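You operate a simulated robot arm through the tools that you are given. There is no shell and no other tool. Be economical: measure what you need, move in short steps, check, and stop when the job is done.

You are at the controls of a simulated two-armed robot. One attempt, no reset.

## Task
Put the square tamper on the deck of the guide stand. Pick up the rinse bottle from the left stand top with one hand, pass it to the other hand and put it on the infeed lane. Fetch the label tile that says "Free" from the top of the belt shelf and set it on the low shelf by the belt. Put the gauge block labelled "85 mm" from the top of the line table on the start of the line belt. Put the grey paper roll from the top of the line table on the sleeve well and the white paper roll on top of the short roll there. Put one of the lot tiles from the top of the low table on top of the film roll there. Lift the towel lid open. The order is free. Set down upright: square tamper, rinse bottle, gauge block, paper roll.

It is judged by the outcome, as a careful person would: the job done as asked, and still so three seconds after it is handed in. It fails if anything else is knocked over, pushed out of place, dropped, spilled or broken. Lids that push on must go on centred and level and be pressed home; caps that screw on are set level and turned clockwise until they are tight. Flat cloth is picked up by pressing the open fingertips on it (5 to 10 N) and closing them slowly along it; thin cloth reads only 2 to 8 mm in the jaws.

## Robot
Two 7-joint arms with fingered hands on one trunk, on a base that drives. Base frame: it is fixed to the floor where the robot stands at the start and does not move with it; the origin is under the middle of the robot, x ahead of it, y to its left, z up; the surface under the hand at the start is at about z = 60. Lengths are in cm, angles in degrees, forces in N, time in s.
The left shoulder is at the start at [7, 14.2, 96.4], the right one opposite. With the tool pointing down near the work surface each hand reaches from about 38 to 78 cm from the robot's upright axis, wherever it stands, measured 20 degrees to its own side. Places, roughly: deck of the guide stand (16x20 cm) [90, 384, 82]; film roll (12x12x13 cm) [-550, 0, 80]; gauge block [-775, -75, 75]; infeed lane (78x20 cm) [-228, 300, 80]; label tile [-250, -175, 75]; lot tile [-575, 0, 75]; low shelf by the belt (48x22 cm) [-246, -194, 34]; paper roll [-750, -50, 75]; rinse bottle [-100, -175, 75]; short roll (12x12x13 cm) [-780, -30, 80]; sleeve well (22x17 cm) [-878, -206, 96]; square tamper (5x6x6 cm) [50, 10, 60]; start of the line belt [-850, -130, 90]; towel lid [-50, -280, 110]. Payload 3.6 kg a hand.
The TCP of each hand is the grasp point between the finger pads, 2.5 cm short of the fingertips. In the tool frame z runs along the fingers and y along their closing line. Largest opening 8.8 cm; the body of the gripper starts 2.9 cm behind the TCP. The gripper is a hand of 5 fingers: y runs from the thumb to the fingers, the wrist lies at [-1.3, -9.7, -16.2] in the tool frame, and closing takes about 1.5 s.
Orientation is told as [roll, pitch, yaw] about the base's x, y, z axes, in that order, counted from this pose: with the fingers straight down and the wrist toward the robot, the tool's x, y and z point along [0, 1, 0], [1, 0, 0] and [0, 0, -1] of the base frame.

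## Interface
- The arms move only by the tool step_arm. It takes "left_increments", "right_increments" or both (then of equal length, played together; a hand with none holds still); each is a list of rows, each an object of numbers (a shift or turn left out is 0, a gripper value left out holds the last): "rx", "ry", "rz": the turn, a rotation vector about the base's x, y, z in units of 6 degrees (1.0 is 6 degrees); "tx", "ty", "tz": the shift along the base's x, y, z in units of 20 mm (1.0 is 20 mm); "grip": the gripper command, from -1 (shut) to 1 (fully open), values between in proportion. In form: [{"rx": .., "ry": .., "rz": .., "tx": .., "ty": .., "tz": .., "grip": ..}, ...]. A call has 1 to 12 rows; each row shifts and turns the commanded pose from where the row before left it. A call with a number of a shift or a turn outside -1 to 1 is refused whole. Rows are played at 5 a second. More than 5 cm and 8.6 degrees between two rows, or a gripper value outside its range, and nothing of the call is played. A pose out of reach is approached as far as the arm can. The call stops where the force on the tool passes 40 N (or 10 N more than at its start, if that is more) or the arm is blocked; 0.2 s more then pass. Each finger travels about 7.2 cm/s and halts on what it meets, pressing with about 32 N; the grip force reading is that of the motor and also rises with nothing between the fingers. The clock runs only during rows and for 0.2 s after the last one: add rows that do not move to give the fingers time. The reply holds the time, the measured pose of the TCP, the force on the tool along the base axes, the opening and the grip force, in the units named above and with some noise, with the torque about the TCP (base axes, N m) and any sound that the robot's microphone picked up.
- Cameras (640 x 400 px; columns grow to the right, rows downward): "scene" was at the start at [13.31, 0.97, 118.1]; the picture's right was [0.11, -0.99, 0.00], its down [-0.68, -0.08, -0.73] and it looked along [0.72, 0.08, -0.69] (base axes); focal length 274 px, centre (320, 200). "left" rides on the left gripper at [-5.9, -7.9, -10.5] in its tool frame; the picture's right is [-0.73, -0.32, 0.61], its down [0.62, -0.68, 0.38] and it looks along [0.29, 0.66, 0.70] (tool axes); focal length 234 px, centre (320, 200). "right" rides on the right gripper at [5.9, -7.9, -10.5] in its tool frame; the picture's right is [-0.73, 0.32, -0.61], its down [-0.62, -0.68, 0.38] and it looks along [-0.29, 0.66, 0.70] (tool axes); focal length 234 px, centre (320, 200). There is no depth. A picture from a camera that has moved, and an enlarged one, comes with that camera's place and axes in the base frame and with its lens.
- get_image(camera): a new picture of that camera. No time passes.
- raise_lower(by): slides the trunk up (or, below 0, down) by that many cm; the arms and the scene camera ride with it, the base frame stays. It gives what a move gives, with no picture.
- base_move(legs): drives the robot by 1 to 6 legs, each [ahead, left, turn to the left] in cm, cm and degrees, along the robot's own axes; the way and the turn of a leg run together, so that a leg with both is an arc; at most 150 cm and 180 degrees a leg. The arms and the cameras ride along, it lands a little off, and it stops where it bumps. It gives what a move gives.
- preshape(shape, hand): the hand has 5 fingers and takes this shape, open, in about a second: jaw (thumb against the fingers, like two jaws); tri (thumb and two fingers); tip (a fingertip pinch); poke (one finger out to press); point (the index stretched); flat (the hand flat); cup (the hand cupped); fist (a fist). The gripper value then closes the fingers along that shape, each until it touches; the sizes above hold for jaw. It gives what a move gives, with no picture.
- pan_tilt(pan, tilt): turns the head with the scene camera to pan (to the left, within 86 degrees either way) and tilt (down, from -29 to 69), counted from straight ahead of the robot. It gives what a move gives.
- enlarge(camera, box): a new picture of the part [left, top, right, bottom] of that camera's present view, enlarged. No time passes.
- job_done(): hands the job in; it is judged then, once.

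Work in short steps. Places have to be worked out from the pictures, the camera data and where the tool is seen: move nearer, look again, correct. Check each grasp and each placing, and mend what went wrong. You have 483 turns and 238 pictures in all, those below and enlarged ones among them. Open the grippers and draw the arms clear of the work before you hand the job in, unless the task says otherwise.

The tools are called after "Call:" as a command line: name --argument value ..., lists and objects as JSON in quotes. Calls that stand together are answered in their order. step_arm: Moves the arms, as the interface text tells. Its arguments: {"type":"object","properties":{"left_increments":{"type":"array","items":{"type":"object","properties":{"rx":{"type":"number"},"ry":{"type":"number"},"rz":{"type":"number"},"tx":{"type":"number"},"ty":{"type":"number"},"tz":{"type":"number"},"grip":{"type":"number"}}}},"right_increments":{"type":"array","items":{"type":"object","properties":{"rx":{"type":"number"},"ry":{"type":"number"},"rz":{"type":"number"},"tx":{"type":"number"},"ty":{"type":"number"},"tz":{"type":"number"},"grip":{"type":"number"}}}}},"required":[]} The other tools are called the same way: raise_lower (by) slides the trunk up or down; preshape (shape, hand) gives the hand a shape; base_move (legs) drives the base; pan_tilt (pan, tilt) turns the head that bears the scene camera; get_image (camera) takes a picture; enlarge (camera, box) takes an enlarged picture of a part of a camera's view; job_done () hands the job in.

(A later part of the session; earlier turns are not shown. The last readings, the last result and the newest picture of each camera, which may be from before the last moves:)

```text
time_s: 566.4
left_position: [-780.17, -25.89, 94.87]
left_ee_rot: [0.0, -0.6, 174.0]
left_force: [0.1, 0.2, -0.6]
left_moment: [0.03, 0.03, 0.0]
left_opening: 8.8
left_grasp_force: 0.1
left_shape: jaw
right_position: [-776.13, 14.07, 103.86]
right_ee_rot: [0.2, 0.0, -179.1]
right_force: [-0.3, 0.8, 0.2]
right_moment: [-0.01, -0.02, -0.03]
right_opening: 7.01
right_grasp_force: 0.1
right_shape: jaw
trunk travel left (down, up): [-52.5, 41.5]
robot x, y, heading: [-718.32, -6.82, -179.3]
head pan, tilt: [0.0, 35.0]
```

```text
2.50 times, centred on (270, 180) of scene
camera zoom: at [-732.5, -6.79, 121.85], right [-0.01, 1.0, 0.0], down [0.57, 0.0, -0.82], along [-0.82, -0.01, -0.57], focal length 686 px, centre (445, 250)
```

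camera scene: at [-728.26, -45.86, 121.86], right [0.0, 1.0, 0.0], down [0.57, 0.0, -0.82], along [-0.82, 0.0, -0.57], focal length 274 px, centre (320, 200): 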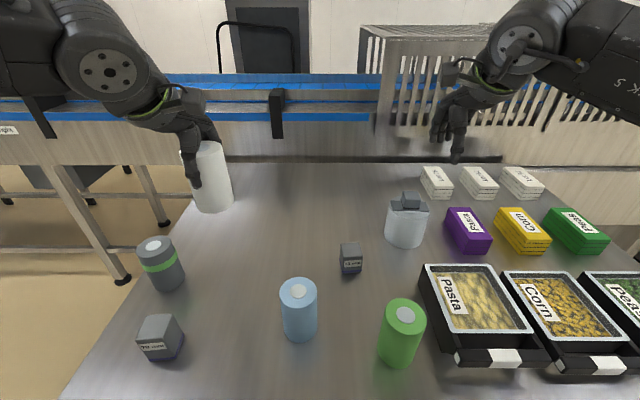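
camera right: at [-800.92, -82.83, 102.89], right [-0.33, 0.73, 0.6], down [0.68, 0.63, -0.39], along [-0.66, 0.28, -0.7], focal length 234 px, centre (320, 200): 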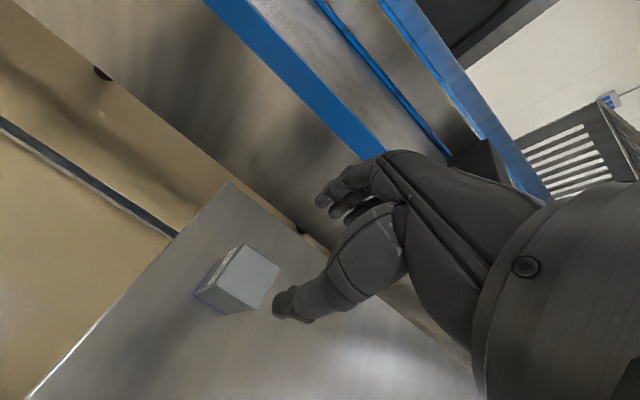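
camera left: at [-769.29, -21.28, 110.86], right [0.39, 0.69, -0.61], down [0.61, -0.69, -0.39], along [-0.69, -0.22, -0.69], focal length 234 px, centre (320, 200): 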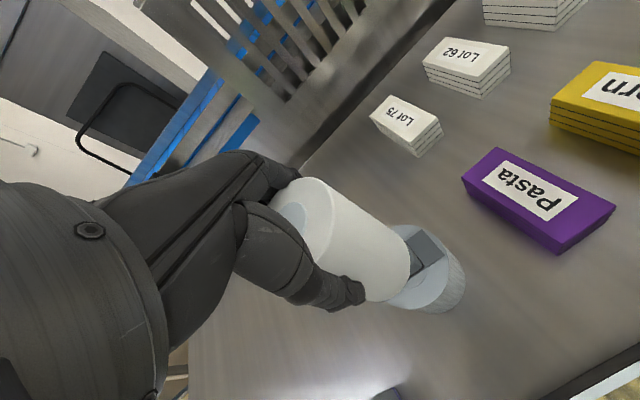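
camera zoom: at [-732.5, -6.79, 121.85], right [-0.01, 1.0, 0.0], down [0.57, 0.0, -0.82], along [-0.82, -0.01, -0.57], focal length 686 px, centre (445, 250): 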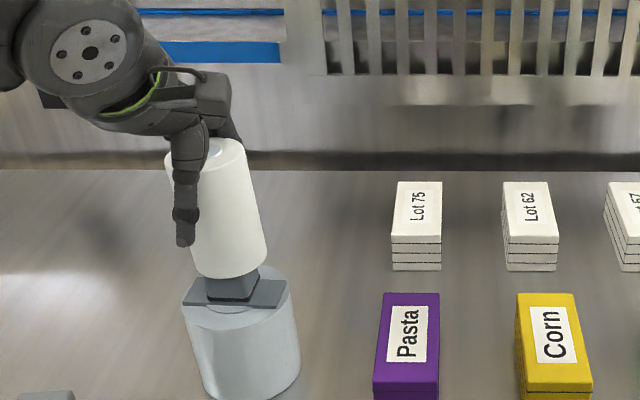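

The white roll stands on top. I'll raise the hand straight up using the trunk, to avoid any sideways drift.

Call:
raise_lower --by 14

Call:
base_move --legs '[[-14, 0, 0], [0, 36, 0]]'

Call:
get_image --camera "scene"

```text
time_s: 568.1
left_position: [-780.14, -26.01, 108.85]
left_ee_rot: [-0.1, -0.7, 173.9]
left_force: [0.5, -0.3, 0.0]
left_moment: [0.03, 0.03, 0.01]
left_opening: 8.78
left_grasp_force: 0.0
left_shape: jaw
right_position: [-776.14, 14.12, 117.88]
right_ee_rot: [0.2, 0.0, -179.1]
right_force: [0.3, 0.7, -0.3]
right_moment: [0.05, -0.04, -0.01]
right_opening: 7.02
right_grasp_force: 0.0
right_shape: jaw
trunk travel left (down, up): [-66.5, 27.5]
robot x, y, heading: [-719.1, -6.74, -179.6]
head pan, tilt: [0.0, 35.0]
```

```text
time_s: 571.3
left_position: [-766.16, -60.83, 108.88]
left_ee_rot: [0.0, -0.7, 173.5]
left_force: [0.1, 0.0, -0.7]
left_moment: [0.01, 0.01, 0.01]
left_opening: 8.82
left_grasp_force: 0.1
left_shape: jaw
right_position: [-761.81, -20.9, 117.8]
right_ee_rot: [0.1, 0.0, -179.6]
right_force: [0.3, 1.5, 0.0]
right_moment: [0.01, -0.04, -0.01]
right_opening: 7.01
right_grasp_force: 0.0
right_shape: jaw
trunk travel left (down, up): [-66.5, 27.5]
robot x, y, heading: [-704.52, -41.99, -180.0]
head pan, tilt: [0.0, 35.0]
```

```text
51 pictures are left
camera scene: at [-718.41, -42.05, 135.86], right [0.0, 1.0, 0.0], down [0.57, 0.0, -0.82], along [-0.82, 0.0, -0.57], focal length 274 px, centre (320, 200)
```

scene: 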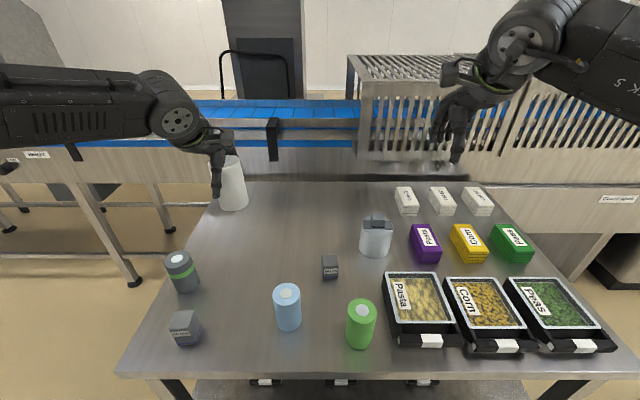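

The white roll seems to have come along with the open hand. I need a close look before doing anything.

Call:
enlarge --camera "scene" --box '[160, 100, 280, 230]'

Call:
get_image --camera "left"

```text
3.08 times, centred on (220, 165) of scene
camera zoom: at [-718.41, -42.05, 135.86], right [0.0, 1.0, 0.0], down [0.57, 0.0, -0.82], along [-0.82, 0.0, -0.57], focal length 844 px, centre (628, 308)
```

zoom: 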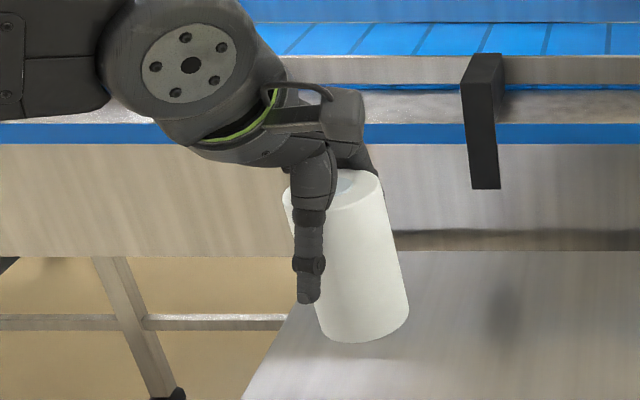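

```text
49 pictures are left
camera left: at [-757.5, -56.01, 119.26], right [0.4, 0.69, -0.61], down [0.6, -0.7, -0.39], along [-0.69, -0.21, -0.69], focal length 234 px, centre (320, 200)
```

left: 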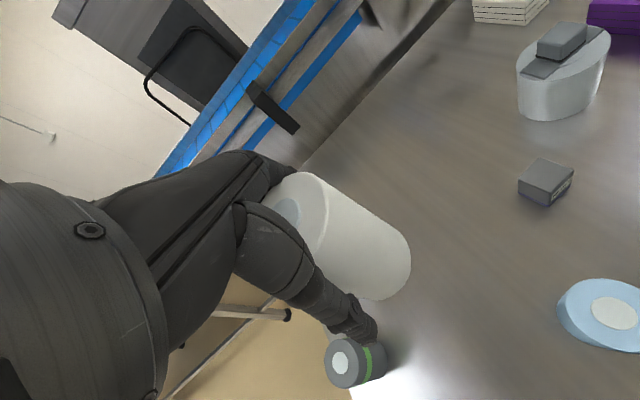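

The roll is wedged in the hand even though the fingers read open. First I'll secure it by closing the grip again.

Call:
step_arm --left_increments '[{"grip": 0.6}, {"grip": 0.3}, {"grip": 0}, {"grip": -0.5}, {"grip": -1}, {"grip": -1}, {"grip": -1}]'

Call:
enlarge --camera "left" --box '[200, 140, 460, 340]'

```text
time_s: 572.9
left_position: [-766.15, -60.89, 108.8]
left_ee_rot: [0.1, -0.6, 173.6]
left_force: [0.0, -0.2, 0.0]
left_moment: [0.01, 0.04, -0.02]
left_opening: 5.24
left_grasp_force: 32.1
left_shape: jaw
right_position: [-762.01, -20.96, 117.81]
right_ee_rot: [0.2, 0.0, -179.6]
right_force: [-0.6, 0.1, -0.2]
right_moment: [0.04, 0.02, -0.04]
right_opening: 7.02
right_grasp_force: 0.1
right_shape: jaw
trunk travel left (down, up): [-66.5, 27.5]
robot x, y, heading: [-704.56, -42.32, -180.0]
head pan, tilt: [0.0, 35.0]
```

```text
2.00 times, centred on (330, 240) of left
camera zoom: at [-757.51, -56.05, 119.25], right [0.4, 0.69, -0.61], down [0.6, -0.69, -0.39], along [-0.69, -0.21, -0.69], focal length 468 px, centre (300, 120)
```

zoom: 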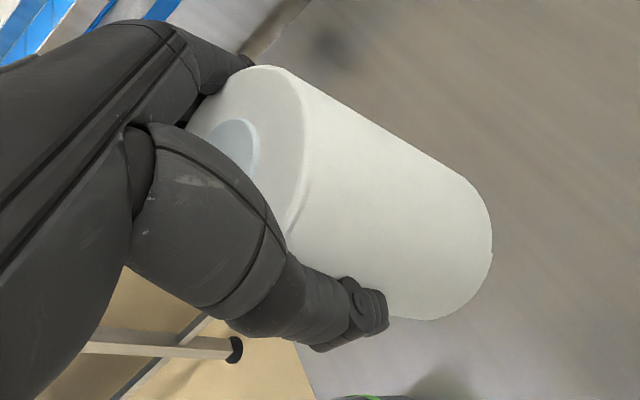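

Secured. I'll set it back down on the table at this spot, then release and see how it separates, before regrasping higher.

Call:
raise_lower --by -18

Call:
step_arm --left_increments '[{"tz": -1}, {"tz": -1}, {"tz": -1}, {"tz": -0.4}, {"tz": -0.2}, {"tz": -0.15}, {"tz": -0.15}, {"tz": -0.15}, {"tz": -0.15}, {}]'

```text
time_s: 574.9
left_position: [-766.08, -60.84, 90.85]
left_ee_rot: [0.0, -0.7, 173.6]
left_force: [-0.9, 0.1, 0.1]
left_moment: [0.02, -0.03, 0.02]
left_opening: 5.19
left_grasp_force: 32.1
left_shape: jaw
right_position: [-761.98, -21.03, 99.81]
right_ee_rot: [0.3, 0.0, -179.6]
right_force: [0.2, 0.6, -1.0]
right_moment: [0.04, 0.0, 0.0]
right_opening: 7.05
right_grasp_force: 0.0
right_shape: jaw
trunk travel left (down, up): [-48.5, 45.5]
robot x, y, heading: [-704.75, -41.88, -179.8]
head pan, tilt: [0.0, 35.0]
```

```text
time_s: 577.1
left_position: [-766.12, -60.92, 82.62]
left_ee_rot: [0.0, -0.6, 173.6]
left_force: [-0.7, 0.9, 3.8]
left_moment: [-0.06, 0.03, 0.0]
left_opening: 5.19
left_grasp_force: 31.7
left_shape: jaw
right_position: [-761.95, -21.0, 99.83]
right_ee_rot: [0.2, 0.0, -179.6]
right_force: [1.2, 0.0, -0.2]
right_moment: [-0.03, 0.0, 0.02]
right_opening: 7.03
right_grasp_force: 0.1
right_shape: jaw
trunk travel left (down, up): [-48.5, 45.5]
robot x, y, heading: [-704.74, -42.28, -180.1]
head pan, tilt: [0.0, 35.0]
```

On the table. Opening, then rising 2 cm and checking.

Call:
step_arm --left_increments '[{"grip": -0.3}, {"grip": 0.2}, {"grip": 0.6}, {"grip": 1}, {"grip": 1}, {"grip": 1}, {"tz": 0.3}, {"tz": 0.4}, {"tz": 0.4}, {}]'

Call:
enlarge --camera "left" --box '[200, 140, 460, 340]'

Call:
enlarge --camera "scene" --box '[160, 120, 300, 260]'

```text
time_s: 579.3
left_position: [-766.13, -60.97, 84.8]
left_ee_rot: [0.0, -0.7, 173.6]
left_force: [0.4, -0.1, -1.4]
left_moment: [0.03, 0.02, 0.02]
left_opening: 8.79
left_grasp_force: 0.2
left_shape: jaw
right_position: [-761.99, -20.89, 99.75]
right_ee_rot: [0.3, 0.1, -179.5]
right_force: [0.6, 0.0, -0.6]
right_moment: [0.0, -0.02, 0.0]
right_opening: 7.01
right_grasp_force: 0.0
right_shape: jaw
trunk travel left (down, up): [-48.5, 45.5]
robot x, y, heading: [-704.48, -42.43, -180.0]
head pan, tilt: [0.0, 35.0]
```

```text
2.00 times, centred on (330, 240) of left
camera zoom: at [-757.49, -56.09, 95.12], right [0.4, 0.69, -0.61], down [0.6, -0.69, -0.39], along [-0.69, -0.21, -0.69], focal length 468 px, centre (300, 120)
```

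zoom: 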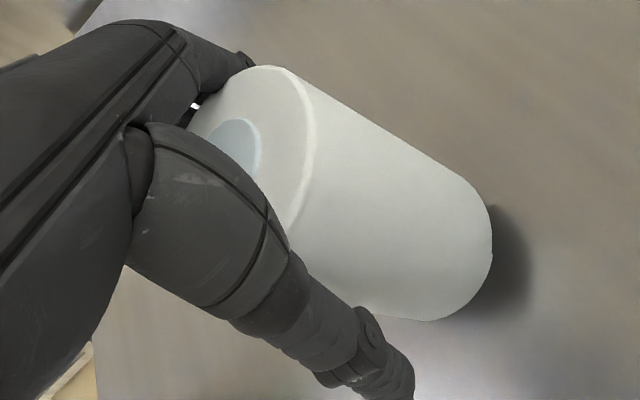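

```text
2.86 times, centred on (230, 190) of scene
camera zoom: at [-718.42, -42.11, 117.86], right [0.0, 1.0, 0.0], down [0.57, 0.0, -0.82], along [-0.82, 0.0, -0.57], focal length 784 px, centre (577, 229)
```

zoom: 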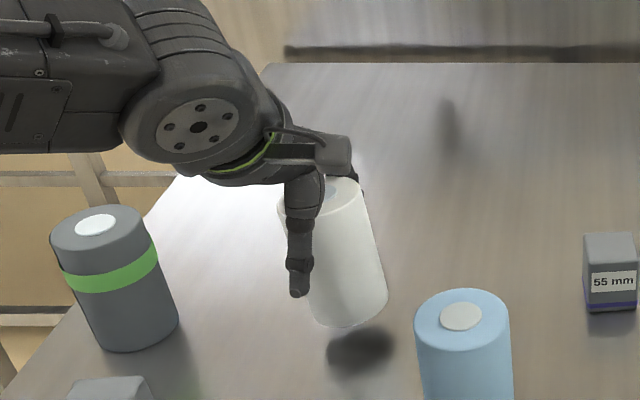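

The roll's rim is wedged between the thumb base and the fingers. I'll set it on the table again and use the flat hand shape to splay everything open.

Call:
step_arm --left_increments '[{"tz": -0.4}, {"tz": -0.35}, {"tz": -0.15}, {"tz": -0.1}, {"tz": -0.1}, {}]'

Call:
preshape --shape "flat" --hand "left"

Call:
enlarge --camera "scene" --box '[160, 120, 300, 260]'

```text
time_s: 580.7
left_position: [-766.04, -60.81, 82.44]
left_ee_rot: [0.1, -0.7, 173.5]
left_force: [-0.4, 0.8, 2.5]
left_moment: [0.01, 0.01, -0.03]
left_opening: 8.76
left_grasp_force: 0.0
left_shape: jaw
right_position: [-761.91, -20.86, 99.84]
right_ee_rot: [0.3, 0.0, -179.4]
right_force: [0.0, -0.5, 0.8]
right_moment: [-0.01, -0.02, -0.04]
right_opening: 7.0
right_grasp_force: 0.0
right_shape: jaw
trunk travel left (down, up): [-48.5, 45.5]
robot x, y, heading: [-704.8, -41.98, -179.7]
head pan, tilt: [0.0, 35.0]
```

```text
time_s: 581.6
left_position: [-766.13, -60.83, 82.46]
left_ee_rot: [-0.1, -0.7, 173.6]
left_force: [-0.9, -0.2, 1.1]
left_moment: [0.03, 0.02, 0.0]
left_opening: 0.02
left_grasp_force: 0.0
left_shape: flat
right_position: [-761.83, -20.89, 99.87]
right_ee_rot: [0.2, 0.0, -179.5]
right_force: [-0.1, 0.6, 0.0]
right_moment: [0.02, -0.03, 0.01]
right_opening: 7.0
right_grasp_force: 0.1
right_shape: jaw
trunk travel left (down, up): [-48.5, 45.5]
robot x, y, heading: [-704.62, -42.19, -179.9]
head pan, tilt: [0.0, 35.0]
```

```text
2.86 times, centred on (230, 190) of scene
camera zoom: at [-718.38, -42.09, 117.86], right [0.0, 1.0, 0.0], down [0.57, 0.0, -0.82], along [-0.82, 0.0, -0.57], focal length 784 px, centre (577, 229)
```

zoom: 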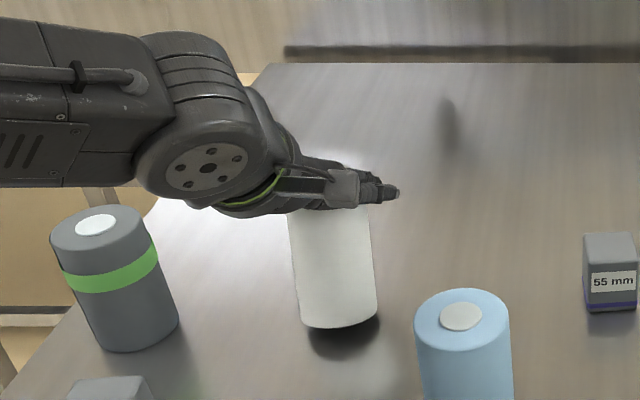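

The hand is splayed now. I'll raise it 3 cm with the trunk and check whether the roll stays.

Call:
raise_lower --by 3

Call:
enlarge --camera "scene" --box '[160, 120, 300, 260]'

```text
time_s: 582.4
left_position: [-766.09, -60.95, 85.43]
left_ee_rot: [-0.1, -0.6, 173.6]
left_force: [-0.1, -0.1, 0.7]
left_moment: [0.0, 0.01, 0.03]
left_opening: 0.01
left_grasp_force: 0.0
left_shape: flat
right_position: [-762.01, -20.96, 102.75]
right_ee_rot: [0.2, 0.0, -179.5]
right_force: [-0.5, 0.0, -0.4]
right_moment: [0.0, -0.02, -0.01]
right_opening: 7.03
right_grasp_force: 0.1
right_shape: jaw
trunk travel left (down, up): [-51.5, 42.5]
robot x, y, heading: [-704.72, -42.65, -179.8]
head pan, tilt: [0.0, 35.0]
```

```text
2.86 times, centred on (230, 190) of scene
camera zoom: at [-718.45, -42.1, 120.86], right [0.0, 1.0, 0.0], down [0.57, 0.0, -0.82], along [-0.82, 0.0, -0.57], focal length 784 px, centre (577, 229)
```

zoom: 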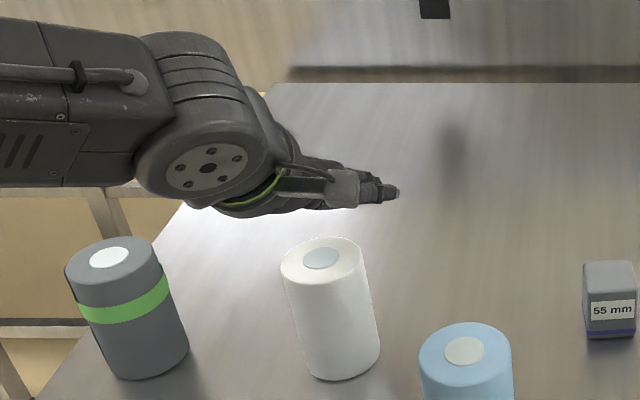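

Released; the roll stands on the table at about [-766.7,-61.7]. I'll rise, return to jaw, and regrasp more shallowly so the rim stays clear of the thumb base.

Call:
raise_lower --by 9

Call:
preshape --shape "jaw" --hand "left"

Call:
step_arm --left_increments '[{"grip": 1}, {"grip": 1}, {"grip": 1}]'

Call:
enlarge --camera "left" --box '[200, 140, 520, 360]'

```text
time_s: 583.6
left_position: [-766.08, -60.81, 94.44]
left_ee_rot: [0.1, -0.6, 173.6]
left_force: [0.1, -0.4, 0.2]
left_moment: [-0.02, -0.03, 0.01]
left_opening: 0.03
left_grasp_force: 0.2
left_shape: flat
right_position: [-761.99, -20.86, 111.87]
right_ee_rot: [0.2, 0.0, -179.6]
right_force: [-1.0, 0.8, 0.3]
right_moment: [0.01, 0.0, 0.04]
right_opening: 7.05
right_grasp_force: 0.1
right_shape: jaw
trunk travel left (down, up): [-60.5, 33.5]
robot x, y, heading: [-704.77, -42.27, -179.9]
head pan, tilt: [0.0, 35.0]
```

```text
time_s: 584.5
left_position: [-766.12, -60.79, 94.56]
left_ee_rot: [0.0, -0.6, 173.7]
left_force: [0.5, -0.7, -0.5]
left_moment: [0.02, -0.01, 0.01]
left_opening: 8.78
left_grasp_force: 0.0
left_shape: jaw
right_position: [-761.87, -21.01, 111.77]
right_ee_rot: [0.1, 0.0, -179.4]
right_force: [0.7, 0.2, 0.1]
right_moment: [-0.02, -0.03, -0.06]
right_opening: 7.03
right_grasp_force: 0.1
right_shape: jaw
trunk travel left (down, up): [-60.5, 33.5]
robot x, y, heading: [-704.64, -42.0, -179.9]
head pan, tilt: [0.0, 35.0]
```

```text
time_s: 585.3
left_position: [-766.26, -60.84, 94.58]
left_ee_rot: [0.0, -0.7, 173.7]
left_force: [-0.4, -0.4, -0.1]
left_moment: [0.0, -0.04, -0.01]
left_opening: 8.76
left_grasp_force: 0.0
left_shape: jaw
right_position: [-761.94, -21.02, 111.88]
right_ee_rot: [0.1, 0.1, -179.5]
right_force: [-0.4, 0.2, 0.5]
right_moment: [-0.01, 0.01, -0.01]
right_opening: 7.03
right_grasp_force: 0.0
right_shape: jaw
trunk travel left (down, up): [-60.5, 33.5]
robot x, y, heading: [-704.74, -42.43, -180.1]
head pan, tilt: [0.0, 35.0]
```

```text
1.82 times, centred on (360, 250) of left
camera zoom: at [-757.47, -55.99, 104.87], right [0.4, 0.69, -0.61], down [0.6, -0.7, -0.39], along [-0.69, -0.21, -0.69], focal length 426 px, centre (247, 109)
```

zoom: 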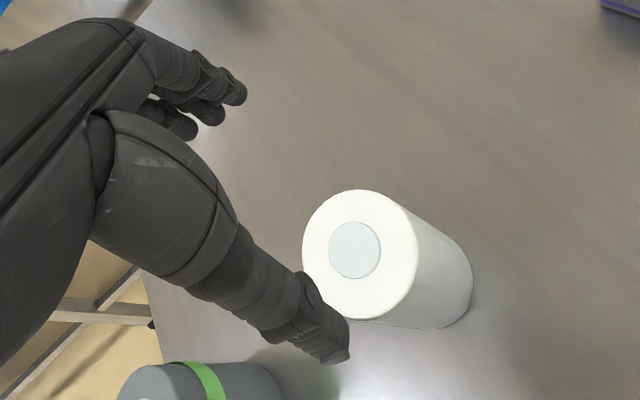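

Roll centre is [-765.5,-61.6]. Aligning and descending to a shallow grip at TCP 83.9.

Call:
step_arm --left_increments '[{"tx": 0.37, "ty": -0.4}, {}]'

Call:
raise_lower --by -6

Call:
step_arm --left_increments '[{"tz": -1}, {"tz": -1}, {"tz": -0.3}, {}, {"grip": 0.6}, {"grip": 0.4}, {"grip": 0.2}, {"grip": -0.2}, {"grip": -0.7}, {"grip": -1}, {"grip": -1}, {"grip": -1}]'

```text
time_s: 585.9
left_position: [-765.5, -61.66, 94.4]
left_ee_rot: [0.0, -0.6, 173.6]
left_force: [-0.4, 0.3, 0.1]
left_moment: [-0.01, -0.02, 0.02]
left_opening: 8.76
left_grasp_force: 0.0
left_shape: jaw
right_position: [-761.89, -20.92, 111.76]
right_ee_rot: [0.2, 0.0, -179.4]
right_force: [-0.3, -0.4, -0.5]
right_moment: [-0.01, 0.0, 0.01]
right_opening: 7.0
right_grasp_force: 0.0
right_shape: jaw
trunk travel left (down, up): [-60.5, 33.5]
robot x, y, heading: [-704.87, -42.06, -180.0]
head pan, tilt: [0.0, 35.0]
```

```text
time_s: 586.9
left_position: [-765.39, -61.52, 88.39]
left_ee_rot: [0.0, -0.6, 173.6]
left_force: [0.6, 0.8, -0.2]
left_moment: [0.01, -0.03, 0.01]
left_opening: 8.79
left_grasp_force: 0.1
left_shape: jaw
right_position: [-761.89, -20.89, 105.83]
right_ee_rot: [0.2, 0.0, -179.5]
right_force: [0.9, 0.0, -0.2]
right_moment: [0.01, -0.01, -0.03]
right_opening: 6.99
right_grasp_force: 0.1
right_shape: jaw
trunk travel left (down, up): [-54.5, 39.5]
robot x, y, heading: [-704.62, -42.22, -179.9]
head pan, tilt: [0.0, 35.0]
```

```text
time_s: 589.5
left_position: [-765.37, -61.68, 83.93]
left_ee_rot: [0.0, -0.8, 173.6]
left_force: [0.5, 0.0, -0.2]
left_moment: [0.0, -0.01, 0.0]
left_opening: 5.19
left_grasp_force: 31.4
left_shape: jaw
right_position: [-761.91, -20.96, 105.86]
right_ee_rot: [0.1, 0.0, -179.5]
right_force: [-0.1, 0.0, -0.6]
right_moment: [-0.01, 0.0, 0.02]
right_opening: 7.02
right_grasp_force: 0.0
right_shape: jaw
trunk travel left (down, up): [-54.5, 39.5]
robot x, y, heading: [-704.7, -42.35, -180.1]
head pan, tilt: [0.0, 35.0]
```

Gripped (5.2 cm). Lifting and checking how the roll sits in the hand.

Call:
step_arm --left_increments '[{"tz": 0.5}, {"tz": 1}, {"tz": 1}, {"tz": 1}, {"tz": 1}, {"tz": 1}, {"tz": 1}, {"tz": 1}, {"tz": 1}, {"tz": 1}, {"tz": 1}, {}]'

Call:
enlarge --camera "left" --box '[200, 140, 520, 360]'

```text
time_s: 592.1
left_position: [-765.53, -61.58, 104.94]
left_ee_rot: [0.1, -0.8, 173.7]
left_force: [0.5, -0.3, -1.4]
left_moment: [-0.02, 0.01, 0.01]
left_opening: 5.17
left_grasp_force: 32.1
left_shape: jaw
right_position: [-761.93, -20.92, 105.81]
right_ee_rot: [0.1, -0.1, -179.5]
right_force: [0.8, -0.3, 0.4]
right_moment: [0.03, -0.02, 0.0]
right_opening: 7.0
right_grasp_force: 0.1
right_shape: jaw
trunk travel left (down, up): [-54.5, 39.5]
robot x, y, heading: [-704.63, -41.92, -179.8]
head pan, tilt: [0.0, 35.0]
```

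```text
1.82 times, centred on (360, 250) of left
camera zoom: at [-756.82, -56.79, 115.33], right [0.4, 0.69, -0.61], down [0.6, -0.69, -0.39], along [-0.69, -0.21, -0.69], focal length 426 px, centre (247, 109)
```

zoom: 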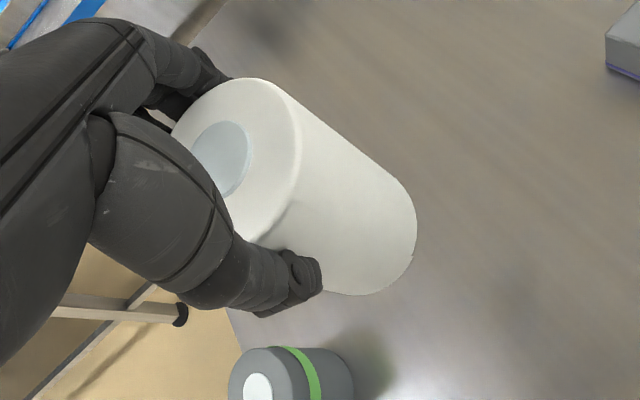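

Roll axis is centred on the grip. Driving back to the short roll (target [-779.4,-25.9]).

Call:
base_move --legs '[[0, -35.7, 0], [13.8, 0, 0]]'

Call:
enlarge --camera "scene" --box '[200, 80, 340, 240]'

```text
time_s: 595.3
left_position: [-779.17, -26.64, 104.87]
left_ee_rot: [0.0, -0.7, 173.9]
left_force: [0.5, -0.2, 0.0]
left_moment: [-0.01, -0.01, 0.0]
left_opening: 5.16
left_grasp_force: 32.5
left_shape: jaw
right_position: [-775.81, 14.02, 105.83]
right_ee_rot: [0.2, 0.0, -179.3]
right_force: [-0.8, -0.7, 0.0]
right_moment: [0.01, 0.0, 0.02]
right_opening: 7.02
right_grasp_force: 0.0
right_shape: jaw
trunk travel left (down, up): [-54.5, 39.5]
robot x, y, heading: [-718.35, -6.88, -179.6]
head pan, tilt: [0.0, 35.0]
```

```text
2.50 times, centred on (270, 160) of scene
camera zoom: at [-732.19, -6.95, 123.86], right [0.0, 1.0, 0.0], down [0.57, 0.0, -0.82], along [-0.82, 0.0, -0.57], focal length 686 px, centre (445, 300)
```

zoom: 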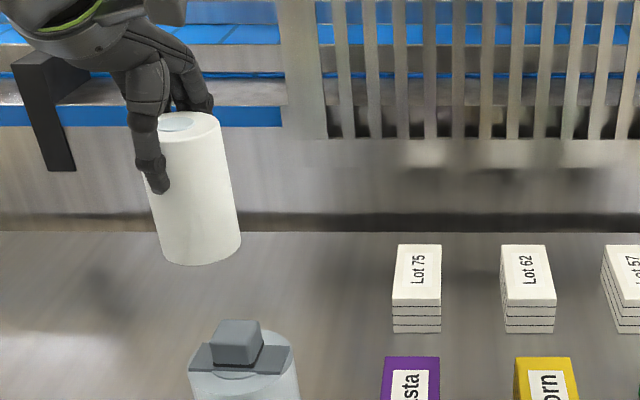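

Call:
step_arm --left_increments '[{"tx": -0.1, "ty": 0.5}, {"tz": -1}, {"tz": -1}, {"tz": -1}, {"tz": -0.6}, {"tz": -0.2}, {"tz": -0.15}, {"tz": -0.15}, {"tz": -0.15}, {"tz": -0.1}, {}]'

Call:
enlarge --camera "scene" --box '[200, 80, 340, 240]'

```text
time_s: 597.7
left_position: [-779.37, -25.54, 96.37]
left_ee_rot: [-0.1, -0.8, 173.8]
left_force: [-1.9, -1.0, 5.4]
left_moment: [0.0, 0.05, 0.01]
left_opening: 5.19
left_grasp_force: 32.1
left_shape: jaw
right_position: [-775.72, 14.21, 105.92]
right_ee_rot: [0.2, 0.0, -179.3]
right_force: [-0.4, 0.3, 0.3]
right_moment: [-0.02, 0.0, -0.01]
right_opening: 7.01
right_grasp_force: 0.1
right_shape: jaw
trunk travel left (down, up): [-54.5, 39.5]
robot x, y, heading: [-718.37, -6.64, -179.9]
head pan, tilt: [0.0, 35.0]
```

```text
2.50 times, centred on (270, 160) of scene
camera zoom: at [-732.11, -6.93, 123.88], right [0.0, 1.0, 0.0], down [0.57, 0.0, -0.82], along [-0.82, 0.0, -0.57], focal length 686 px, centre (445, 300)
```

zoom: 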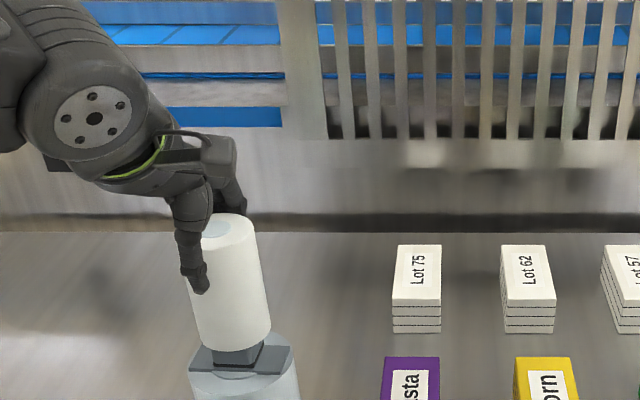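

Sitting centred with light contact. Opening slowly, then raising just 1.5 cm to check that it releases.

Call:
step_arm --left_increments '[{"grip": -0.5}, {"grip": 0}, {"grip": 0.3}, {"grip": 0.6}, {"grip": 0.8}, {"grip": 1}, {"grip": 1}, {"grip": 1}]'

Call:
raise_lower --by 1.5

Call:
enlarge --camera "scene" --box '[200, 80, 340, 240]'

```text
time_s: 599.5
left_position: [-779.33, -25.61, 96.24]
left_ee_rot: [0.1, -0.8, 173.8]
left_force: [-0.1, 1.3, 0.0]
left_moment: [0.01, -0.02, 0.0]
left_opening: 8.75
left_grasp_force: 0.0
left_shape: jaw
right_position: [-775.81, 14.07, 105.89]
right_ee_rot: [0.2, 0.0, -179.3]
right_force: [0.7, 0.1, -0.4]
right_moment: [-0.03, -0.01, -0.02]
right_opening: 7.02
right_grasp_force: 0.0
right_shape: jaw
trunk travel left (down, up): [-54.5, 39.5]
robot x, y, heading: [-718.47, -7.03, -179.6]
head pan, tilt: [0.0, 35.0]
```

```text
time_s: 600.1
left_position: [-779.29, -25.52, 97.69]
left_ee_rot: [0.0, -0.7, 173.8]
left_force: [-0.5, 0.5, 0.1]
left_moment: [0.03, 0.05, 0.02]
left_opening: 8.73
left_grasp_force: 0.1
left_shape: jaw
right_position: [-775.72, 14.13, 107.36]
right_ee_rot: [0.3, 0.0, -179.3]
right_force: [-0.7, -0.6, -0.1]
right_moment: [-0.01, 0.0, 0.03]
right_opening: 7.02
right_grasp_force: 0.0
right_shape: jaw
trunk travel left (down, up): [-56.0, 38.0]
robot x, y, heading: [-718.64, -6.36, -179.9]
head pan, tilt: [0.0, 35.0]
```

```text
2.50 times, centred on (270, 160) of scene
camera zoom: at [-732.19, -6.93, 125.36], right [0.0, 1.0, 0.0], down [0.57, 0.0, -0.82], along [-0.82, 0.0, -0.57], focal length 686 px, centre (445, 300)
```

zoom: 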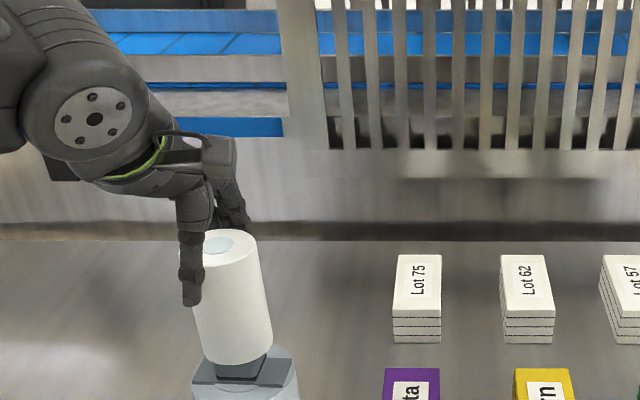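

The white roll stays on the short roll. Raising clear, then moving to the grey roll.

Call:
raise_lower --by 11

Call:
base_move --legs '[[-14, 0, 0], [0, 51, 0]]'

Call:
get_image --camera "scene"

Call:
get_image --camera "left"

```text
time_s: 601.6
left_position: [-779.37, -25.44, 108.76]
left_ee_rot: [0.0, -0.7, 173.8]
left_force: [0.0, 0.1, -0.1]
left_moment: [0.0, 0.0, 0.0]
left_opening: 8.76
left_grasp_force: 0.1
left_shape: jaw
right_position: [-775.79, 14.06, 118.3]
right_ee_rot: [0.2, 0.1, -179.2]
right_force: [-0.3, 0.0, 0.0]
right_moment: [0.03, 0.0, 0.0]
right_opening: 7.02
right_grasp_force: 0.0
right_shape: jaw
trunk travel left (down, up): [-67.0, 27.0]
robot x, y, heading: [-718.14, -6.9, -179.8]
head pan, tilt: [0.0, 35.0]
```

```text
time_s: 605.5
left_position: [-765.42, -76.83, 108.71]
left_ee_rot: [0.0, -0.7, 173.8]
left_force: [-0.6, 0.1, -0.5]
left_moment: [0.02, 0.0, 0.0]
left_opening: 8.79
left_grasp_force: 0.1
left_shape: jaw
right_position: [-761.74, -37.19, 118.34]
right_ee_rot: [0.2, -0.1, -179.3]
right_force: [0.4, -0.7, 0.5]
right_moment: [-0.02, -0.01, 0.0]
right_opening: 7.02
right_grasp_force: 0.0
right_shape: jaw
trunk travel left (down, up): [-67.0, 27.0]
robot x, y, heading: [-704.29, -58.51, -179.9]
head pan, tilt: [0.0, 35.0]
```

```text
38 pictures are left
camera scene: at [-718.15, -58.26, 136.36], right [0.0, 1.0, 0.0], down [0.57, 0.0, -0.82], along [-0.82, 0.0, -0.57], focal length 274 px, centre (320, 200)
```

scene: 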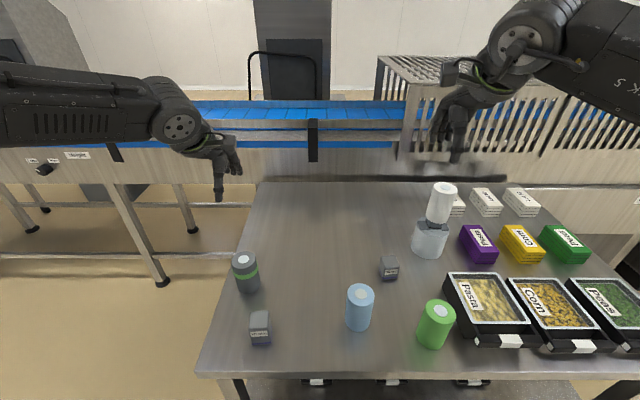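

```text
37 pictures are left
camera left: at [-756.74, -71.95, 119.11], right [0.39, 0.69, -0.61], down [0.6, -0.69, -0.39], along [-0.69, -0.21, -0.69], focal length 234 px, centre (320, 200)
```

left: 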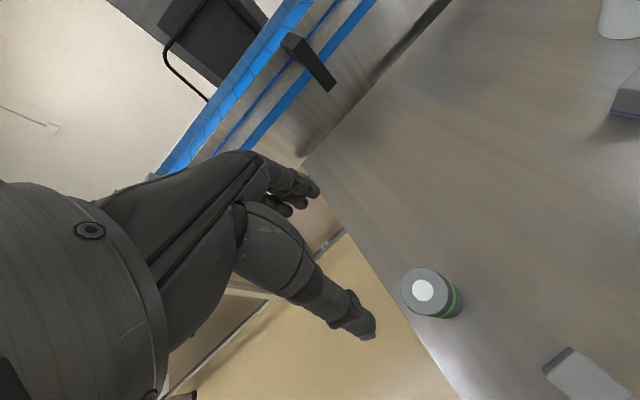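

The white roll stands upright on the short roll. Grey roll centre is [-765.9,-77.4]; I'll align, descend and grip shallowly.

Call:
step_arm --left_increments '[{"tx": -0.22, "ty": -0.3}, {}]'

Call:
raise_lower --by -16

Call:
step_arm --left_increments '[{"tz": -1}, {"tz": -1}, {"tz": -0.5}, {}]'

Call:
enlarge --camera "left" --box '[200, 140, 520, 360]'

```text
time_s: 606.1
left_position: [-765.81, -77.49, 108.75]
left_ee_rot: [0.0, -0.6, 173.7]
left_force: [0.7, -0.4, -0.6]
left_moment: [-0.01, 0.0, -0.02]
left_opening: 8.76
left_grasp_force: 0.0
left_shape: jaw
right_position: [-761.65, -37.29, 118.35]
right_ee_rot: [0.2, -0.1, -179.3]
right_force: [0.6, 0.3, 0.4]
right_moment: [-0.01, 0.01, -0.02]
right_opening: 7.01
right_grasp_force: 0.1
right_shape: jaw
trunk travel left (down, up): [-67.0, 27.0]
robot x, y, heading: [-704.39, -57.95, -179.7]
head pan, tilt: [0.0, 35.0]
```

```text
time_s: 607.9
left_position: [-765.75, -77.42, 92.71]
left_ee_rot: [0.0, -0.7, 173.7]
left_force: [-0.8, 0.3, 0.1]
left_moment: [0.0, 0.03, 0.05]
left_opening: 8.75
left_grasp_force: 0.2
left_shape: jaw
right_position: [-761.66, -37.13, 102.35]
right_ee_rot: [0.2, -0.1, -179.4]
right_force: [0.9, -0.5, 0.3]
right_moment: [0.02, 0.01, -0.03]
right_opening: 7.03
right_grasp_force: 0.0
right_shape: jaw
trunk travel left (down, up): [-51.0, 43.0]
robot x, y, heading: [-704.48, -58.19, -180.1]
head pan, tilt: [0.0, 35.0]
```

```text
time_s: 608.9
left_position: [-765.8, -77.47, 87.7]
left_ee_rot: [0.0, -0.7, 173.6]
left_force: [-0.2, 0.7, 0.3]
left_moment: [0.01, 0.02, 0.01]
left_opening: 8.77
left_grasp_force: 0.0
left_shape: jaw
right_position: [-761.84, -37.28, 102.39]
right_ee_rot: [0.2, -0.1, -179.5]
right_force: [0.2, 0.0, -0.6]
right_moment: [-0.02, 0.02, -0.03]
right_opening: 7.0
right_grasp_force: 0.0
right_shape: jaw
trunk travel left (down, up): [-51.0, 43.0]
robot x, y, heading: [-704.3, -58.06, -180.0]
head pan, tilt: [0.0, 35.0]
```

```text
1.82 times, centred on (360, 250) of left
camera zoom: at [-757.15, -72.54, 98.12], right [0.39, 0.69, -0.61], down [0.6, -0.69, -0.39], along [-0.69, -0.21, -0.69], focal length 426 px, centre (247, 109)
```

zoom: 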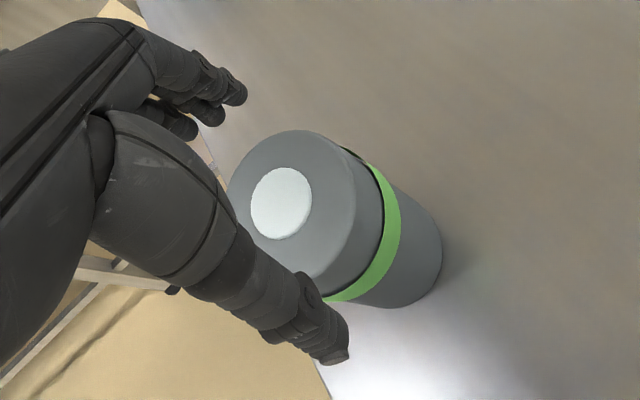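

Call:
step_arm --left_increments '[{"tz": -1}, {"tz": -0.85}, {}, {"grip": 0.6}, {"grip": 0.4}, {"grip": 0.2}, {"grip": -0.2}, {"grip": -0.7}, {"grip": -1}, {"grip": -1}, {"grip": -1}]'

Call:
step_arm --left_increments '[{"tz": 0.5}, {"tz": 1}, {"tz": 1}, {"tz": 1}, {"tz": 1}, {"tz": 1}, {"tz": 1}, {"tz": 1}, {"tz": 1}, {}]'

Call:
enlarge --camera "left" --box '[200, 140, 520, 360]'

```text
time_s: 611.3
left_position: [-765.98, -77.46, 83.98]
left_ee_rot: [0.1, -0.7, 173.7]
left_force: [0.2, -0.1, 0.5]
left_moment: [0.05, 0.01, -0.01]
left_opening: 5.23
left_grasp_force: 31.5
left_shape: jaw
right_position: [-761.66, -37.26, 102.35]
right_ee_rot: [0.3, -0.1, -179.4]
right_force: [0.4, -0.8, 1.0]
right_moment: [-0.01, 0.0, -0.02]
right_opening: 7.02
right_grasp_force: 0.0
right_shape: jaw
trunk travel left (down, up): [-51.0, 43.0]
robot x, y, heading: [-704.04, -58.46, -179.8]
head pan, tilt: [0.0, 35.0]
```

```text
time_s: 613.5
left_position: [-765.85, -77.26, 101.15]
left_ee_rot: [0.0, -0.5, 173.8]
left_force: [0.0, -0.3, -1.0]
left_moment: [-0.02, -0.01, -0.01]
left_opening: 5.22
left_grasp_force: 32.1
left_shape: jaw
right_position: [-761.87, -37.28, 102.35]
right_ee_rot: [0.2, 0.0, -179.4]
right_force: [-0.1, 1.1, -0.2]
right_moment: [0.02, 0.0, -0.02]
right_opening: 7.0
right_grasp_force: 0.1
right_shape: jaw
trunk travel left (down, up): [-51.0, 43.0]
robot x, y, heading: [-704.3, -58.29, -180.0]
head pan, tilt: [0.0, 35.0]
```

```text
1.82 times, centred on (360, 250) of left
camera zoom: at [-757.12, -72.43, 111.56], right [0.39, 0.69, -0.61], down [0.6, -0.69, -0.39], along [-0.69, -0.21, -0.69], focal length 426 px, centre (247, 109)
```

zoom: 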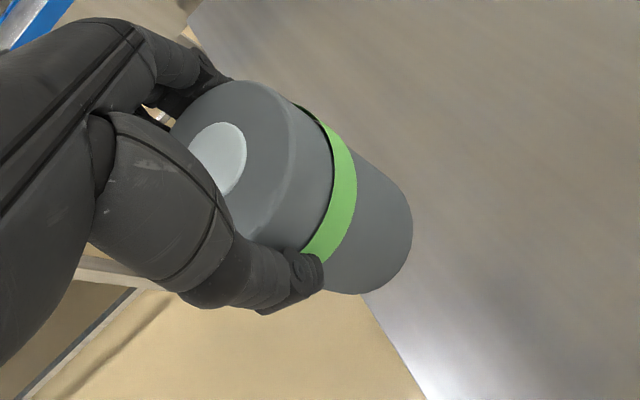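

Grey roll held. Raising well above the belt rails and driving to face the sleeve well.

Call:
raise_lower --by 20

Call:
base_move --legs '[[0, 129, 0], [72, 0, 0]]'

Call:
pan_tilt --pan 12 --tilt 32

Call:
get_image --camera "scene"

```text
time_s: 615.7
left_position: [-765.75, -77.27, 121.12]
left_ee_rot: [0.0, -0.7, 173.6]
left_force: [0.2, 0.0, -1.2]
left_moment: [0.0, -0.02, -0.04]
left_opening: 5.24
left_grasp_force: 32.4
left_shape: jaw
right_position: [-761.72, -37.22, 122.4]
right_ee_rot: [0.2, 0.1, -179.4]
right_force: [0.8, -0.1, -0.2]
right_moment: [-0.01, 0.0, -0.02]
right_opening: 7.03
right_grasp_force: 0.1
right_shape: jaw
trunk travel left (down, up): [-71.0, 23.0]
robot x, y, heading: [-704.18, -58.44, -179.7]
head pan, tilt: [0.0, 35.0]
```

```text
time_s: 625.7
left_position: [-836.7, -207.27, 121.2]
left_ee_rot: [0.0, -0.7, 173.6]
left_force: [0.7, 0.1, -1.2]
left_moment: [-0.03, 0.0, -0.01]
left_opening: 5.23
left_grasp_force: 31.8
left_shape: jaw
right_position: [-832.66, -167.27, 122.43]
right_ee_rot: [0.2, 0.0, -179.6]
right_force: [0.0, -0.2, -0.2]
right_moment: [-0.02, -0.02, 0.0]
right_opening: 7.01
right_grasp_force: 0.1
right_shape: jaw
trunk travel left (down, up): [-71.0, 23.0]
robot x, y, heading: [-775.43, -188.57, -179.8]
head pan, tilt: [0.0, 35.0]
```

```text
time_s: 626.5
left_position: [-836.78, -207.18, 121.05]
left_ee_rot: [0.0, -0.6, 173.6]
left_force: [0.0, -0.3, 0.1]
left_moment: [-0.03, 0.02, 0.0]
left_opening: 5.2
left_grasp_force: 31.9
left_shape: jaw
right_position: [-832.9, -167.26, 122.33]
right_ee_rot: [0.2, 0.0, -179.4]
right_force: [0.2, 0.5, 0.1]
right_moment: [0.02, -0.01, -0.04]
right_opening: 7.0
right_grasp_force: 0.0
right_shape: jaw
trunk travel left (down, up): [-71.0, 23.0]
robot x, y, heading: [-775.29, -188.55, -180.1]
head pan, tilt: [12.0, 32.0]
```

```text
34 pictures are left
camera scene: at [-789.17, -190.21, 140.82], right [-0.21, 0.98, 0.0], down [0.52, 0.11, -0.85], along [-0.83, -0.18, -0.53], focal length 274 px, centre (320, 200)
```

scene: 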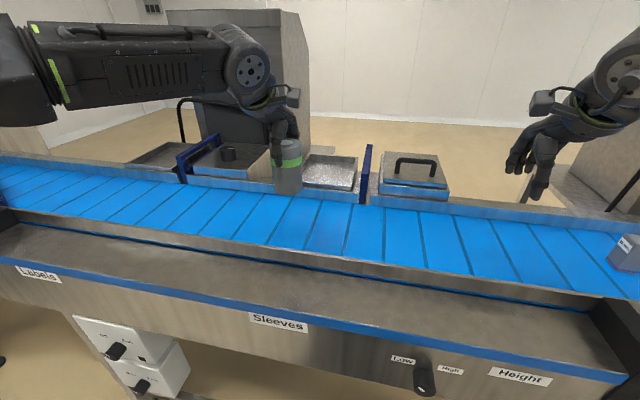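

The sleeve well is the open pan straight ahead, between the lidded box and the blue gate. Driving in 26 cm.

Call:
base_move --legs '[[26, 0, 0]]'

Call:
pan_tilt --pan 10 --tilt 38

Call:
get_image --camera "scene"

```text
time_s: 628.3
left_position: [-862.61, -207.46, 121.26]
left_ee_rot: [-0.1, -0.7, 173.7]
left_force: [-0.1, -0.6, -1.1]
left_moment: [0.02, 0.02, 0.01]
left_opening: 5.21
left_grasp_force: 31.5
left_shape: jaw
right_position: [-858.63, -167.4, 122.39]
right_ee_rot: [0.2, 0.0, -179.4]
right_force: [0.3, -0.8, 0.7]
right_moment: [-0.02, 0.01, -0.01]
right_opening: 7.0
right_grasp_force: 0.1
right_shape: jaw
trunk travel left (down, up): [-71.0, 23.0]
robot x, y, heading: [-801.54, -188.6, -179.8]
head pan, tilt: [12.0, 32.0]
```

```text
time_s: 629.0
left_position: [-862.83, -207.5, 121.18]
left_ee_rot: [0.0, -0.6, 173.7]
left_force: [-0.1, 0.1, -1.4]
left_moment: [0.03, 0.02, 0.04]
left_opening: 5.24
left_grasp_force: 31.9
left_shape: jaw
right_position: [-858.91, -167.34, 122.36]
right_ee_rot: [0.2, 0.1, -179.4]
right_force: [0.2, 0.0, -0.5]
right_moment: [-0.01, -0.01, -0.03]
right_opening: 7.01
right_grasp_force: 0.1
right_shape: jaw
trunk travel left (down, up): [-71.0, 23.0]
robot x, y, heading: [-801.45, -188.64, -179.7]
head pan, tilt: [10.0, 38.0]
```

```text
33 pictures are left
camera scene: at [-814.93, -189.94, 139.9], right [-0.18, 0.98, 0.0], down [0.61, 0.11, -0.79], along [-0.78, -0.14, -0.62], focal length 274 px, centre (320, 200)
```

scene: 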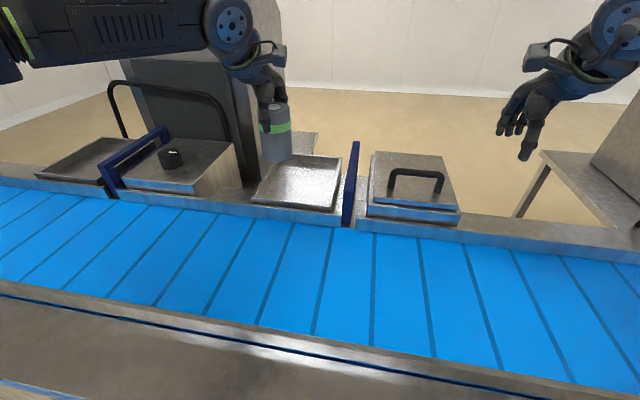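

The pan spans x -863 to -888, y -214 to -195, with its rim at z of about 99. I'll extend the arm to [-873,-205] and begin lowering.

Call:
step_arm --left_increments '[{"tx": -0.9, "ty": 0.2}, {"tx": -0.9, "ty": 0.2}, {"tx": -0.9, "ty": 0.2}, {"tx": -0.9, "ty": 0.2}, {"tx": -0.9, "ty": 0.2}, {"tx": -0.7, "ty": 0.2}, {"tz": -1}, {"tz": -1}, {"tz": -1}, {"tz": -1}, {}]'

Call:
enlarge --camera "scene" --box '[210, 60, 380, 230]'

```text
time_s: 631.4
left_position: [-867.66, -207.64, 111.87]
left_ee_rot: [0.0, -0.8, 173.7]
left_force: [0.2, 0.3, -0.6]
left_moment: [0.05, -0.02, 0.03]
left_opening: 5.2
left_grasp_force: 31.5
left_shape: jaw
left hand out of reach, approached as far as the arm can: row 3, 4, 5, 6
right_position: [-858.8, -167.44, 122.46]
right_ee_rot: [0.1, 0.0, -179.3]
right_force: [-0.4, 0.1, 0.0]
right_moment: [-0.02, 0.02, -0.02]
right_opening: 7.0
right_grasp_force: 0.1
right_shape: jaw
trunk travel left (down, up): [-71.0, 23.0]
robot x, y, heading: [-801.31, -188.25, -179.6]
head pan, tilt: [10.0, 38.0]
```

```text
2.35 times, centred on (295, 145) of scene
camera zoom: at [-814.87, -189.93, 139.9], right [-0.18, 0.98, 0.0], down [0.61, 0.11, -0.79], along [-0.78, -0.14, -0.62], focal length 645 px, centre (379, 329)
```

zoom: 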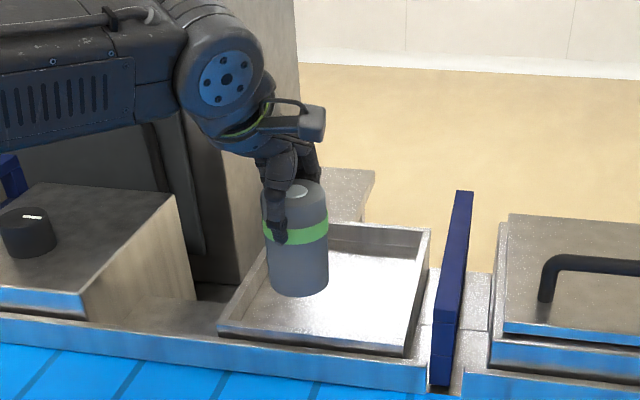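

The arm stops just inside the near rim, so I'll nudge the base 4 cm forward.

Call:
base_move --legs '[[4.5, 0, 0]]'

Call:
step_arm --left_increments '[{"ty": 0.4}, {"tz": -0.6}, {}]'

Call:
enlarge --camera "scene" --box '[210, 60, 380, 230]'

```text
time_s: 632.3
left_position: [-871.56, -207.78, 112.18]
left_ee_rot: [0.0, -0.9, 173.7]
left_force: [-0.1, 0.2, 0.1]
left_moment: [0.0, 0.02, -0.04]
left_opening: 5.22
left_grasp_force: 32.1
left_shape: jaw
right_position: [-862.71, -167.29, 122.67]
right_ee_rot: [0.2, -0.3, -179.4]
right_force: [0.3, 0.4, 0.5]
right_moment: [0.0, 0.03, -0.01]
right_opening: 7.03
right_grasp_force: 0.1
right_shape: jaw
trunk travel left (down, up): [-71.0, 23.0]
robot x, y, heading: [-805.69, -188.28, -179.4]
head pan, tilt: [10.0, 38.0]
```

```text
time_s: 633.1
left_position: [-872.16, -207.04, 110.69]
left_ee_rot: [-0.1, -0.6, 173.7]
left_force: [-0.3, -0.3, -1.1]
left_moment: [-0.02, -0.02, 0.02]
left_opening: 5.21
left_grasp_force: 32.1
left_shape: jaw
right_position: [-863.41, -167.42, 122.38]
right_ee_rot: [0.2, -0.1, -179.4]
right_force: [0.4, 0.6, 0.0]
right_moment: [0.05, -0.03, -0.02]
right_opening: 7.03
right_grasp_force: 0.1
right_shape: jaw
trunk travel left (down, up): [-71.0, 23.0]
robot x, y, heading: [-805.9, -188.32, -179.8]
head pan, tilt: [10.0, 38.0]
```

```text
2.35 times, centred on (295, 145) of scene
camera zoom: at [-819.41, -189.96, 139.88], right [-0.18, 0.98, 0.0], down [0.61, 0.11, -0.79], along [-0.77, -0.14, -0.62], focal length 645 px, centre (379, 329)
```

zoom: 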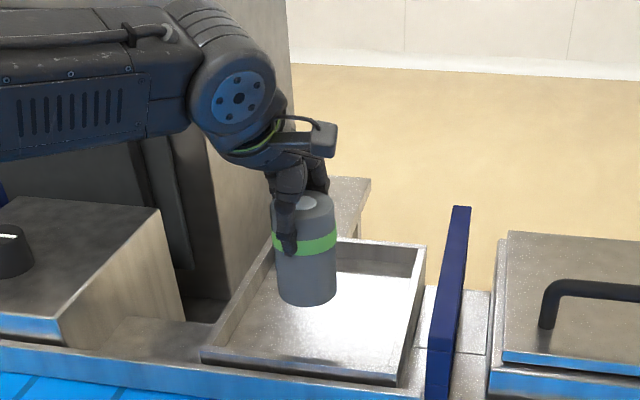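

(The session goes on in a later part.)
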